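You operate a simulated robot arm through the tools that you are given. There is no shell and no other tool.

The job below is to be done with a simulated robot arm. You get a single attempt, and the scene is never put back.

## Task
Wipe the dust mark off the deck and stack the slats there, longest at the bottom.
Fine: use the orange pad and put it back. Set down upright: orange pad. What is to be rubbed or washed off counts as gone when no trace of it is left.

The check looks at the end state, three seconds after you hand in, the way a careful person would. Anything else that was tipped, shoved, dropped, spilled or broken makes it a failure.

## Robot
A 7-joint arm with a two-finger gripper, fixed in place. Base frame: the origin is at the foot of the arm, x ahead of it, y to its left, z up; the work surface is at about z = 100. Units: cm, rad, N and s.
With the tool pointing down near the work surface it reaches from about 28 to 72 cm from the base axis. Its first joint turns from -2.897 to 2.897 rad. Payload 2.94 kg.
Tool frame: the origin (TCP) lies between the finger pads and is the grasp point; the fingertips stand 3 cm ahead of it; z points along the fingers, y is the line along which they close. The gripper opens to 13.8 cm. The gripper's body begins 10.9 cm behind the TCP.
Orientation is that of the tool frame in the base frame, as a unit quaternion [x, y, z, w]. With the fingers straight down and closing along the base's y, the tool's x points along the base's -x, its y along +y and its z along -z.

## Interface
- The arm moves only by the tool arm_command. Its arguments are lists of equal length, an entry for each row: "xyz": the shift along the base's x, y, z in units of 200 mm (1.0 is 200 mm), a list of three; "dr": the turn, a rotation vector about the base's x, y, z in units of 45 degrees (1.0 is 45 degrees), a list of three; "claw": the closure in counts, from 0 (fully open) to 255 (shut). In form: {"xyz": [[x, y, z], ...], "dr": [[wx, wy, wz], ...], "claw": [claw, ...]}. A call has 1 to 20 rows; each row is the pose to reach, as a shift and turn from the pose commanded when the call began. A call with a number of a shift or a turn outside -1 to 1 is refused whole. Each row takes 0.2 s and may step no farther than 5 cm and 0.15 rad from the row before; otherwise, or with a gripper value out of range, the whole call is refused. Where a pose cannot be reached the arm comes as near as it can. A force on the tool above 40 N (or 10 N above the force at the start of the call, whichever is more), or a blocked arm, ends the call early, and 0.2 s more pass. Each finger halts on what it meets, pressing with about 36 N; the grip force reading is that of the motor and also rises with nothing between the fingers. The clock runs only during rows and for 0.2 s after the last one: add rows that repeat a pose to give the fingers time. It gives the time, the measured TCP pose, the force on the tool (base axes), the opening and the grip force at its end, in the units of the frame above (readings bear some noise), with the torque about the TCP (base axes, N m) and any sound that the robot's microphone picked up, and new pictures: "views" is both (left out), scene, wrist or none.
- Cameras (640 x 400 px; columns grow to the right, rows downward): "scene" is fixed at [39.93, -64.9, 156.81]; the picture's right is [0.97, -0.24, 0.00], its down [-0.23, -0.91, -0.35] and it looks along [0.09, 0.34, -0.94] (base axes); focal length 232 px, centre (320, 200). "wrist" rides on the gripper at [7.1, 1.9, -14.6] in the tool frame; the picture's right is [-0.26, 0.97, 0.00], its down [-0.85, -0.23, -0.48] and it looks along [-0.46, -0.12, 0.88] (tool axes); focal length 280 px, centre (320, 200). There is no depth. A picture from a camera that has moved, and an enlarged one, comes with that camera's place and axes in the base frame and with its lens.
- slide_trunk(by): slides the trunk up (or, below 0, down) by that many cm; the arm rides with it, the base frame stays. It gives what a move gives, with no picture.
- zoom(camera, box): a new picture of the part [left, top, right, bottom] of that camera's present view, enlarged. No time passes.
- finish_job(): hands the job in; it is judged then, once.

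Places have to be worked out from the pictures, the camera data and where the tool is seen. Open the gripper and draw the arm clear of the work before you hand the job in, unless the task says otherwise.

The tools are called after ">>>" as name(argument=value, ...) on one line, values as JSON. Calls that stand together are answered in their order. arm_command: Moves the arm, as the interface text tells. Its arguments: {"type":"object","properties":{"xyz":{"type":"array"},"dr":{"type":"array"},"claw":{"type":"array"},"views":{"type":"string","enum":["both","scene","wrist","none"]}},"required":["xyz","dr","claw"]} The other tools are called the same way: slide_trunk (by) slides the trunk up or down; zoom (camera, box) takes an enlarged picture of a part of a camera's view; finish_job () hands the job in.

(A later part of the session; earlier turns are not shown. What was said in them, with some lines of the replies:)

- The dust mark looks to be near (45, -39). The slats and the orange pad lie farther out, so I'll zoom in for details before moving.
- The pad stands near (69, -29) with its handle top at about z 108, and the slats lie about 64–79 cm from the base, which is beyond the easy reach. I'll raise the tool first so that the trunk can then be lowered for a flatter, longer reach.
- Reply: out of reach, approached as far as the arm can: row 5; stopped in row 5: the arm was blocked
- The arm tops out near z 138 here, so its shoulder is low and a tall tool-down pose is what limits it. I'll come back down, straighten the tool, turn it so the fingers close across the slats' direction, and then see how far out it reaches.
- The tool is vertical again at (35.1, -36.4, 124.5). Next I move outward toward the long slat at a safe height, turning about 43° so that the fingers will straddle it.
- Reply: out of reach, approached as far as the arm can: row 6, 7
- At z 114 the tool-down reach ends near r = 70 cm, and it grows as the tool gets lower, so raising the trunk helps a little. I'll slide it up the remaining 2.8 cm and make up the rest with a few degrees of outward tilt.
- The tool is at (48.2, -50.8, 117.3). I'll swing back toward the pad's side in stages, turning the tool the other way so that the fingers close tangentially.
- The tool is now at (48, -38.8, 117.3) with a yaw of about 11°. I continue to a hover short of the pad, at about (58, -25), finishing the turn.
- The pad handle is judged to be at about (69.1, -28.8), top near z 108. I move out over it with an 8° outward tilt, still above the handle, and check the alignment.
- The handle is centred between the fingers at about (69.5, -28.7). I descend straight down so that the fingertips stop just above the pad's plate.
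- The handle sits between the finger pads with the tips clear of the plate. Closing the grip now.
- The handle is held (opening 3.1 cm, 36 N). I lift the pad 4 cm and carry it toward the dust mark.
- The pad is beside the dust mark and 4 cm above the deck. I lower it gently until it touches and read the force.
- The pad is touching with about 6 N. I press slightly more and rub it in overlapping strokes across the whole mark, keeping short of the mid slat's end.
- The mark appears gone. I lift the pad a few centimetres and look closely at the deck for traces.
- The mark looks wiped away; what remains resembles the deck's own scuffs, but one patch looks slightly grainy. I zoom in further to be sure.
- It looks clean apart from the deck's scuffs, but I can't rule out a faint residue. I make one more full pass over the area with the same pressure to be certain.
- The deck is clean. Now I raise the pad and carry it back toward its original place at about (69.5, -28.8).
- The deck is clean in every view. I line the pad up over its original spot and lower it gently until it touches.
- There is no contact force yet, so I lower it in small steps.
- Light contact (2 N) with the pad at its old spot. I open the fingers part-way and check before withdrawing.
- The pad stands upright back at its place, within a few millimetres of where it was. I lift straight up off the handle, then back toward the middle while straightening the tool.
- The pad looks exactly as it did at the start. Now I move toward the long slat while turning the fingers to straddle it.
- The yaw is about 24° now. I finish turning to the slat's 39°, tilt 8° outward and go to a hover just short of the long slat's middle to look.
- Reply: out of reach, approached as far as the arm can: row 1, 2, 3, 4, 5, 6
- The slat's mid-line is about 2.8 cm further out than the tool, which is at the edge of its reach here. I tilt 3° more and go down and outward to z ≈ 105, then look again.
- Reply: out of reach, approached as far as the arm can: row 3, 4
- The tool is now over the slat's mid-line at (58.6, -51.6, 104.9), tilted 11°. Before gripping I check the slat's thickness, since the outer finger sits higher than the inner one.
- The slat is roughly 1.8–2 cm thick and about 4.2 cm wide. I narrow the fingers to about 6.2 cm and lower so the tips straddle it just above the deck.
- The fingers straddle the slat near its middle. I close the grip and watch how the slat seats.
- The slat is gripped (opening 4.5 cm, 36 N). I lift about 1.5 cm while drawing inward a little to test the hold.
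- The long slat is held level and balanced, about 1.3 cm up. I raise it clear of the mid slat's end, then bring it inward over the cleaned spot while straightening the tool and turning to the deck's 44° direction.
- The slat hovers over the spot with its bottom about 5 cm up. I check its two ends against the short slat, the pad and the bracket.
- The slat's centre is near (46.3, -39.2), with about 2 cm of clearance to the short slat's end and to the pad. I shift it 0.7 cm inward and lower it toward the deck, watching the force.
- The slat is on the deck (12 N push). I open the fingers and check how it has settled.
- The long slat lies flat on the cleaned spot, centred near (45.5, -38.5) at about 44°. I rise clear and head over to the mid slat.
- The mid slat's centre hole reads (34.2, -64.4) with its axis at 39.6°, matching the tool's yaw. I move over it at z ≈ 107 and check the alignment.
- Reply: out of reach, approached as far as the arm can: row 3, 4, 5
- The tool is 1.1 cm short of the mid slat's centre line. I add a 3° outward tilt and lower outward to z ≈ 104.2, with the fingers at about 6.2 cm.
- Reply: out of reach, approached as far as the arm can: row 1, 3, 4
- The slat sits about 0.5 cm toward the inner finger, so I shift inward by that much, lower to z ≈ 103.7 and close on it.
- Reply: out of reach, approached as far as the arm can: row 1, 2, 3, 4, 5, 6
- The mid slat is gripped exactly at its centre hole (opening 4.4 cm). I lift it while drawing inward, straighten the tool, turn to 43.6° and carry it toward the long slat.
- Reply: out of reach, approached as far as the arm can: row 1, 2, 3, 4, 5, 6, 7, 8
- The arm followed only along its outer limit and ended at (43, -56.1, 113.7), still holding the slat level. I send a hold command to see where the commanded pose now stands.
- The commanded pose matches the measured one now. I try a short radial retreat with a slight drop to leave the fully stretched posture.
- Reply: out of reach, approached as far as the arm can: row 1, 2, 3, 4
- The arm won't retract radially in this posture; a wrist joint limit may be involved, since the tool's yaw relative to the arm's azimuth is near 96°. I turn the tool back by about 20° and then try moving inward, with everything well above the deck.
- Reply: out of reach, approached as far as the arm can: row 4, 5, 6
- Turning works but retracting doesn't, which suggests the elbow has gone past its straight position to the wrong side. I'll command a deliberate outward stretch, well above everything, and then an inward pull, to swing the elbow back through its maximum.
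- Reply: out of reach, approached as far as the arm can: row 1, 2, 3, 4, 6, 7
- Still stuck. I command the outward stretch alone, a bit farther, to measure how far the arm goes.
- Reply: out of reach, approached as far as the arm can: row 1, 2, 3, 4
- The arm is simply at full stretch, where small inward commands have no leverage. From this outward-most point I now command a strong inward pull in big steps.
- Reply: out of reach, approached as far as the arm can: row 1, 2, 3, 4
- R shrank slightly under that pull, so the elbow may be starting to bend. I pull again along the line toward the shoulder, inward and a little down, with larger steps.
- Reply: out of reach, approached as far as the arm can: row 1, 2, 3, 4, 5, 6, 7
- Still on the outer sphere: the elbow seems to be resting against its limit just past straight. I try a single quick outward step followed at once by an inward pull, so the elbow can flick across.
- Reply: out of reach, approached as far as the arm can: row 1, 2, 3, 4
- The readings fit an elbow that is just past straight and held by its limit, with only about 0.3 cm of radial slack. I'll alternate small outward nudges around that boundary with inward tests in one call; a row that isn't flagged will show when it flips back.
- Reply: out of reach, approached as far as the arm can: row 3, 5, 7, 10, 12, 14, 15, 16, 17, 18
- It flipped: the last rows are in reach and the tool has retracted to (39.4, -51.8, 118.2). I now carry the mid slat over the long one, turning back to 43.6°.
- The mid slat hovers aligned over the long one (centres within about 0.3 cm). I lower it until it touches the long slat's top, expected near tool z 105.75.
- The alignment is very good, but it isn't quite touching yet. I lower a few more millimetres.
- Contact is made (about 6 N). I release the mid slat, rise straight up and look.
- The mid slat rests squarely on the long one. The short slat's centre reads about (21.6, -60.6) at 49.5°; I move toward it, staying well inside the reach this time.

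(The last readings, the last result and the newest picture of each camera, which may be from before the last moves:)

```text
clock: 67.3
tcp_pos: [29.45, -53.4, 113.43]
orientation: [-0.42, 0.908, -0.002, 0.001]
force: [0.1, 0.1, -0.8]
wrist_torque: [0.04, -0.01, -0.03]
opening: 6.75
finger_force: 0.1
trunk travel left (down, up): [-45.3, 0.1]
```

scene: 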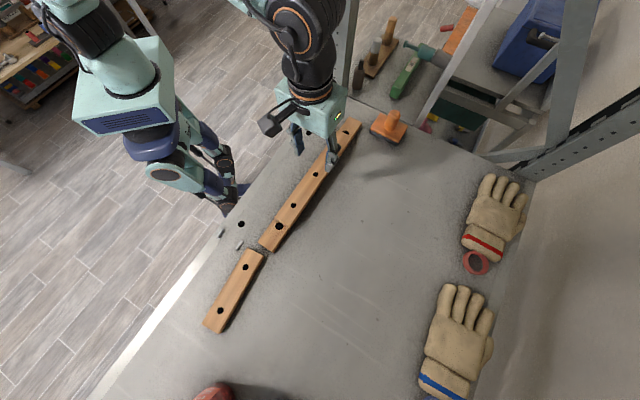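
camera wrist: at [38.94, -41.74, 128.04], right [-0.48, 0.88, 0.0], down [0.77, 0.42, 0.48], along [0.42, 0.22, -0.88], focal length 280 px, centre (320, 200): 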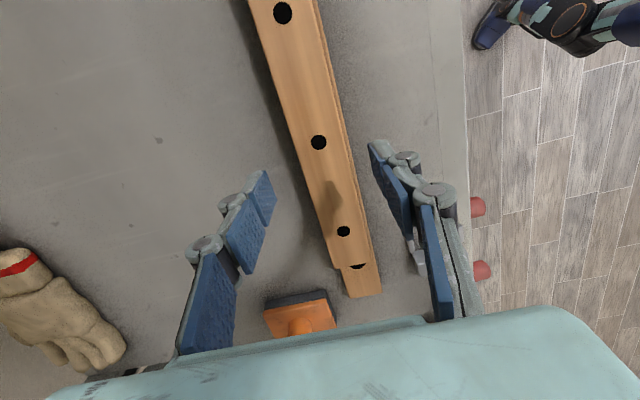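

The yaw is 49.7° and nothing is flagged. I continue to a hover above the short slat's centre.

>>> arm_command(xyz=[[-0.13, -0.12, 0], [-0.26, -0.24, -0.05], [-0.395, -0.36, -0.12], [-0.395, -0.36, -0.22], [-0.395, -0.36, -0.22]], dr=[[0, 0, 0], [0, 0, 0], [0, 0, 0], [0, 0, 0], [0, 0, 0]], claw=[130, 130, 130, 130, 130], views="both")

```text
clock: 68.5
tcp_pos: [21.54, -60.76, 109.26]
orientation: [-0.418, 0.908, -0.002, 0.002]
force: [0.7, -1.0, 0.3]
wrist_torque: [-0.02, -0.01, 0.0]
opening: 6.74
finger_force: 0.0
trunk travel left (down, up): [-45.3, 0.1]
camera wrist: at [15.56, -64.74, 123.71], right [-0.56, 0.83, 0.0], down [0.72, 0.5, 0.48], along [0.4, 0.27, -0.88], focal length 280 px, centre (320, 200)
```

scene: 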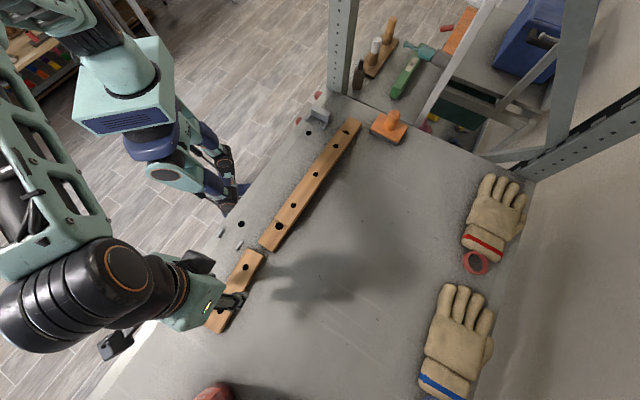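
wrist: 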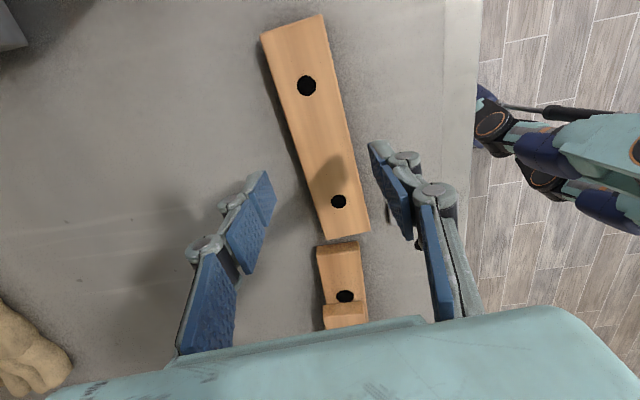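

The short slat's centre reads (21.4, -60.45) at about 50°. I correct by 0.3 cm and 1°, descend around it to z ≈ 103.7, and check before closing.

>>> arm_command(xyz=[[-0.007, 0.015, -0.1], [-0.007, 0.015, -0.2], [-0.007, 0.015, -0.25], [-0.007, 0.015, -0.278], [-0.007, 0.015, -0.278]], dr=[[0, 0, 0.018], [0, 0, 0.018], [0, 0, 0.018], [0, 0, 0.018], [0, 0, 0.018]], claw=[130, 130, 130, 130, 130], views="wrist")

```text
clock: 69.7
tcp_pos: [21.35, -60.49, 103.54]
orientation: [-0.425, 0.905, -0.003, 0.002]
force: [-0.1, 0.3, -0.5]
wrist_torque: [0.01, 0.0, -0.01]
opening: 6.76
finger_force: 0.2
trunk travel left (down, up): [-45.3, 0.1]
camera wrist: at [15.42, -64.69, 118.13], right [-0.58, 0.82, 0.0], down [0.72, 0.51, 0.48], along [0.39, 0.27, -0.88], focal length 280 px, centre (320, 200)
```

wrist: 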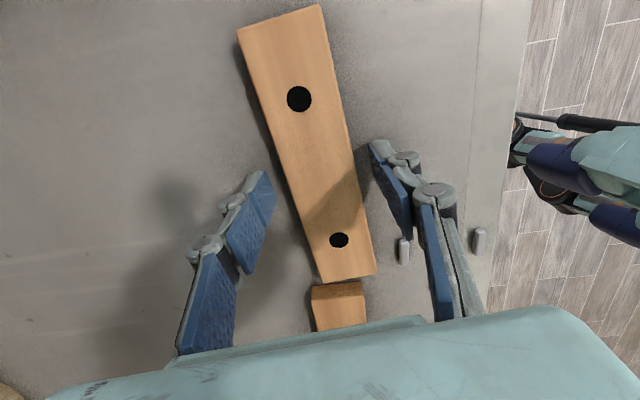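

The slat is centred between the fingers. Closing on it.

>>> arm_command(xyz=[[0, 0, 0], [0, 0, 0], [0, 0, 0], [0, 0, 0], [0, 0, 0]], dr=[[0, 0, 0], [0, 0, 0], [0, 0, 0], [0, 0, 0], [0, 0, 0]], claw=[150, 180, 220, 255, 255], views="wrist")

```text
clock: 70.9
tcp_pos: [21.39, -60.63, 103.72]
orientation: [-0.424, 0.906, -0.002, 0.002]
force: [-0.5, 0.2, 0.6]
wrist_torque: [0.03, 0.02, -0.01]
opening: 4.4
finger_force: 36.4
trunk travel left (down, up): [-45.3, 0.1]
camera wrist: at [15.42, -64.69, 118.14], right [-0.58, 0.82, 0.0], down [0.72, 0.51, 0.48], along [0.39, 0.27, -0.88], focal length 280 px, centre (320, 200)
```

wrist: 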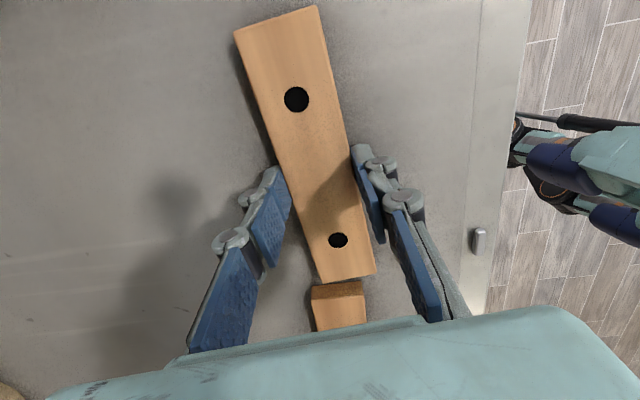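

The short slat is gripped at its centre. I lift it 9 cm and carry it back toward the stack.

>>> arm_command(xyz=[[0, 0, 0.12], [0, 0, 0.28], [0, 0, 0.45], [0.15, 0.14, 0.45], [0.3, 0.28, 0.45], [0.45, 0.42, 0.45], [0.6, 0.56, 0.45], [0.75, 0.7, 0.45]], dr=[[0, 0, 0], [0, 0, 0], [0, 0, 0], [0, 0, -0.04], [0, 0, -0.08], [0, 0, -0.12], [0, 0, -0.147], [0, 0, -0.147]], claw=[255, 255, 255, 255, 255, 255, 255, 255], views="none")

```text
clock: 72.7
tcp_pos: [36.49, -46.09, 112.38]
orientation: [-0.372, 0.928, -0.002, 0.0]
force: [0.2, 0.2, -1.0]
wrist_torque: [0.0, 0.02, 0.0]
opening: 4.42
finger_force: 36.3
trunk travel left (down, up): [-45.3, 0.1]
```

At (36.5, -46.1, 112.4) with the yaw back at 43.7°. I go on to above the stack's centre at (45.4, -38.5) and check the alignment.

>>> arm_command(xyz=[[0.15, 0.127, 0], [0.3, 0.254, 0], [0.446, 0.38, 0], [0.446, 0.38, -0.08], [0.446, 0.38, -0.08]], dr=[[0, 0, 0], [0, 0, 0], [0, 0, 0], [0, 0, 0], [0, 0, 0]], claw=[255, 255, 255, 255, 255], views="both")

>>> zoom(camera="scene", box=[250, 110, 370, 250])

```text
clock: 73.9
tcp_pos: [45.21, -38.8, 110.83]
orientation: [-0.373, 0.928, -0.002, 0.003]
force: [0.5, -0.4, -1.1]
wrist_torque: [-0.02, -0.03, 0.02]
opening: 4.39
finger_force: 36.2
trunk travel left (down, up): [-45.3, 0.1]
camera wrist: at [38.76, -42.24, 125.33], right [-0.48, 0.88, 0.0], down [0.77, 0.42, 0.48], along [0.42, 0.23, -0.88], focal length 280 px, centre (320, 200)
```

scene: 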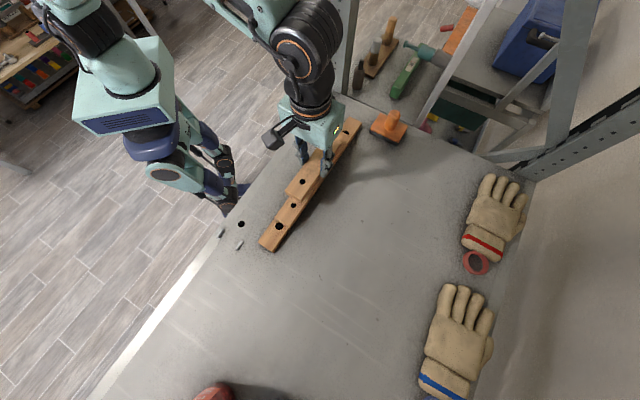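
wrist: 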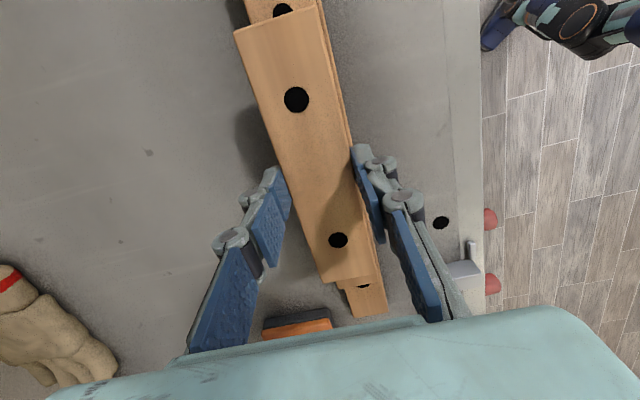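

```text
2.86 times, centred on (310, 180) of scene
camera zoom: at [39.93, -64.9, 156.81], right [0.97, -0.24, 0.0], down [-0.23, -0.91, -0.35], along [0.09, 0.34, -0.94], focal length 662 px, centre (349, 257)
```

zoom: 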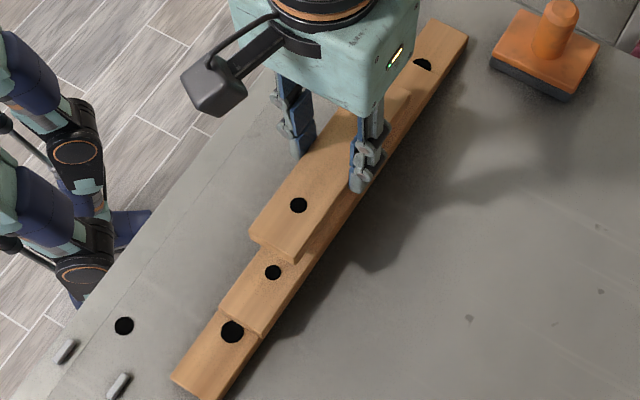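

The short slat is centred over the stack and parallel to it. I lower it toward the mid slat's top, expecting contact near tool z 107.4.

>>> arm_command(xyz=[[0.004, 0.006, -0.08], [0.004, 0.006, -0.14], [0.004, 0.006, -0.16], [0.004, 0.006, -0.17], [0.004, 0.006, -0.176]], dr=[[0, 0, 0], [0, 0, 0], [0, 0, 0], [0, 0, 0], [0, 0, 0]], claw=[255, 255, 255, 255, 255], views="wrist")

>>> zoom(camera="scene", box=[250, 110, 370, 250])

```text
clock: 75.1
tcp_pos: [45.44, -38.72, 107.32]
orientation: [-0.373, 0.928, -0.001, 0.002]
force: [0.4, 0.1, -1.5]
wrist_torque: [-0.04, -0.01, 0.05]
opening: 4.42
finger_force: 36.2
trunk travel left (down, up): [-45.3, 0.1]
camera wrist: at [38.99, -42.18, 121.84], right [-0.48, 0.88, 0.0], down [0.77, 0.42, 0.48], along [0.42, 0.23, -0.88], focal length 280 px, centre (320, 200)
```

wrist: 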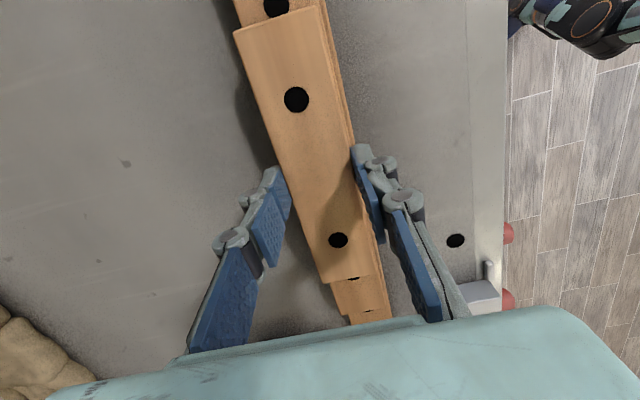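

```text
2.86 times, centred on (310, 180) of scene
camera zoom: at [39.93, -64.9, 156.81], right [0.97, -0.24, 0.0], down [-0.23, -0.91, -0.35], along [0.09, 0.34, -0.94], focal length 662 px, centre (349, 257)
```

zoom: 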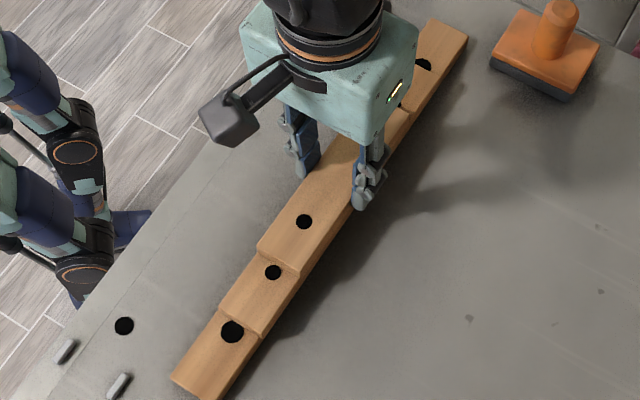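

The alignment is good; not touching yet. I lower a few more millimetres until the force rises.

>>> arm_command(xyz=[[-0.003, 0.004, -0.007], [-0.003, 0.004, -0.013], [-0.003, 0.004, -0.019]], dr=[[0, 0, 0], [0, 0, 0], [0, 0, 0]], claw=[255, 255, 255], views="none")

```text
clock: 75.9
tcp_pos: [45.41, -38.79, 107.34]
orientation: [-0.372, 0.928, -0.004, 0.003]
force: [1.9, -2.3, 11.5]
wrist_torque: [0.04, 0.24, 0.02]
opening: 4.41
finger_force: 36.2
trunk travel left (down, up): [-45.3, 0.1]
```

Contact is firm (about 12 N). I ease off slightly, open the fingers and rise straight up.

>>> arm_command(xyz=[[0, 0, 0.01], [0, 0, 0.01], [0, 0, 0.01], [0, 0, 0.01], [0, 0, 0.1], [0, 0, 0.25], [0, 0, 0.4]], dr=[[0, 0, 0], [0, 0, 0], [0, 0, 0], [0, 0, 0], [0, 0, 0], [0, 0, 0], [0, 0, 0]], claw=[255, 160, 140, 130, 130, 130, 130], views="both")

>>> zoom(camera="scene", box=[250, 110, 370, 250])

```text
clock: 77.5
tcp_pos: [45.32, -38.58, 115.16]
orientation: [-0.372, 0.928, -0.002, 0.002]
force: [0.2, 0.4, -0.4]
wrist_torque: [-0.04, -0.04, -0.01]
opening: 6.77
finger_force: 0.1
trunk travel left (down, up): [-45.3, 0.1]
camera wrist: at [38.91, -42.01, 129.62], right [-0.48, 0.88, 0.0], down [0.77, 0.42, 0.48], along [0.42, 0.23, -0.88], focal length 280 px, centre (320, 200)
```

scene: 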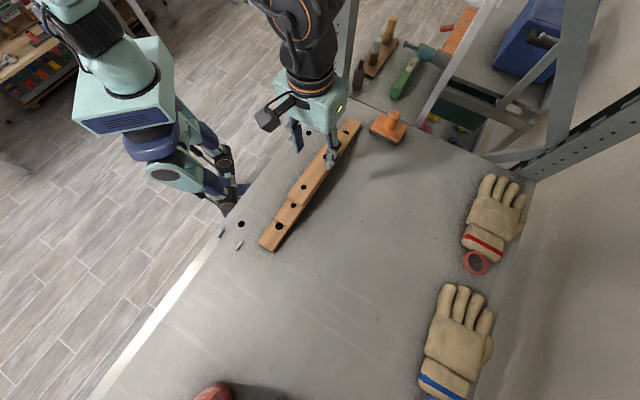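
wrist: 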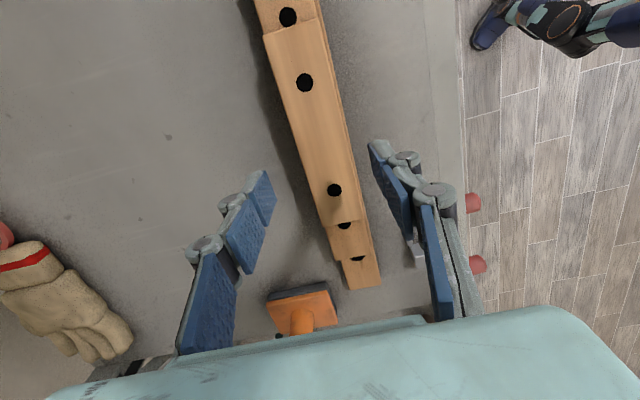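

```text
2.86 times, centred on (310, 180) of scene
camera zoom: at [39.93, -64.9, 156.81], right [0.97, -0.24, 0.0], down [-0.23, -0.91, -0.35], along [0.09, 0.34, -0.94], focal length 662 px, centre (349, 257)
```

zoom: 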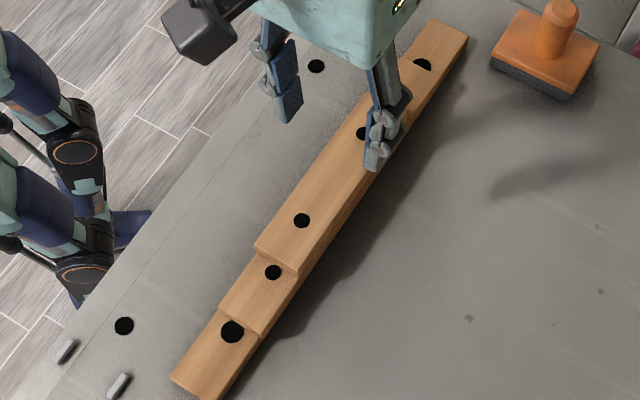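

All three slats are stacked squarely, longest at the bottom, on the cleaned spot. I raise the open gripper and draw the arm back clear of the work.

>>> arm_command(xyz=[[0, 0, 0.15], [0, 0, 0.3], [-0.15, 0.1, 0.35], [-0.3, 0.2, 0.35], [-0.45, 0.3, 0.35], [-0.6, 0.4, 0.35], [-0.75, 0.5, 0.35], [-0.75, 0.5, 0.35]], dr=[[0, 0, 0], [0, 0, 0], [0, 0, 0], [0, 0, 0], [0, 0, 0], [0, 0, 0], [0, 0, 0], [0, 0, 0]], claw=[130, 130, 130, 130, 100, 60, 0, 0], views="both")

>>> zoom(camera="scene", box=[230, 80, 450, 270])

>>> zoom(camera="scene", box=[270, 110, 350, 200])

```text
clock: 79.3
tcp_pos: [30.41, -28.52, 122.19]
orientation: [-0.372, 0.928, -0.002, 0.002]
force: [-0.6, 0.7, 0.9]
wrist_torque: [0.02, -0.02, -0.02]
opening: 13.79
finger_force: 0.1
trunk travel left (down, up): [-45.3, 0.1]
camera wrist: at [23.96, -31.84, 136.61], right [-0.48, 0.88, 0.0], down [0.77, 0.42, 0.48], along [0.42, 0.23, -0.88], focal length 280 px, centre (320, 200)
```

scene: 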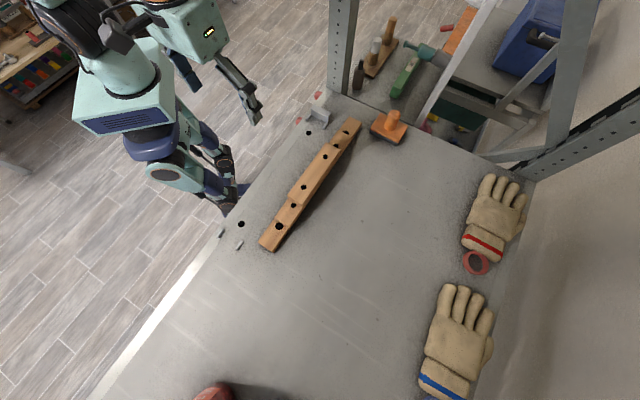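
wrist: 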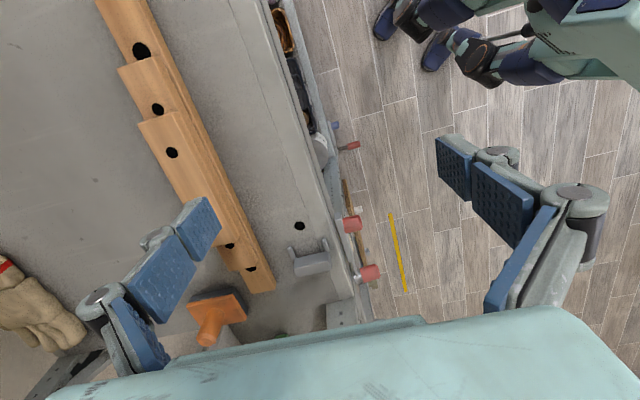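

```text
2.11 times, centred on (340, 175) of scene
camera zoom: at [39.93, -64.9, 156.81], right [0.97, -0.24, 0.0], down [-0.23, -0.91, -0.35], along [0.09, 0.34, -0.94], focal length 488 px, centre (278, 253)
```

zoom: 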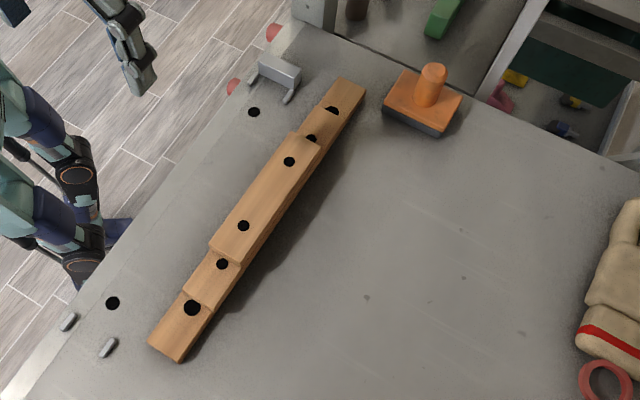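

```text
4.44 times, centred on (310, 155) of scene
camera zoom: at [39.93, -64.9, 156.81], right [0.97, -0.24, 0.0], down [-0.23, -0.91, -0.35], along [0.09, 0.34, -0.94], focal length 1030 px, centre (364, 400)
```

zoom: 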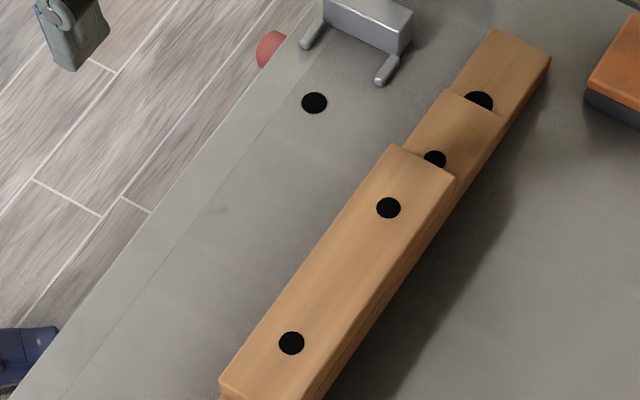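

The stack sits square on the cleaned spot, the pad is upright back in its place, the deck shows no dust, and nothing else has moved. The gripper is open and the arm is clear, so I hand the job in.

>>> finish_job()

```text
The job is handed in.
```

The dust mark is wiped off the deck and the three slats are stacked on that spot, longest at the bottom. In the last pictures:

- **Stack:** it is square, and within about half a centimetre of the mark's centre.
- **Dust:** no trace shows. I made a second full pass with the orange pad, because the first left one patch I wasn't sure about.
- **Pad:** it is upright and within a few millimetres of where it started.
- **Everything else:** nothing else on the deck moved. The gripper is open and the arm is drawn back over the floor.

While I was carrying the middle slat, the arm locked at full stretch and would not pull back. I freed it with small back-and-forth moves, holding the slat well above the deck. Nothing was dropped or touched.

The trunk is still 2.8 cm higher than at the start, because I raised it for extra reach.
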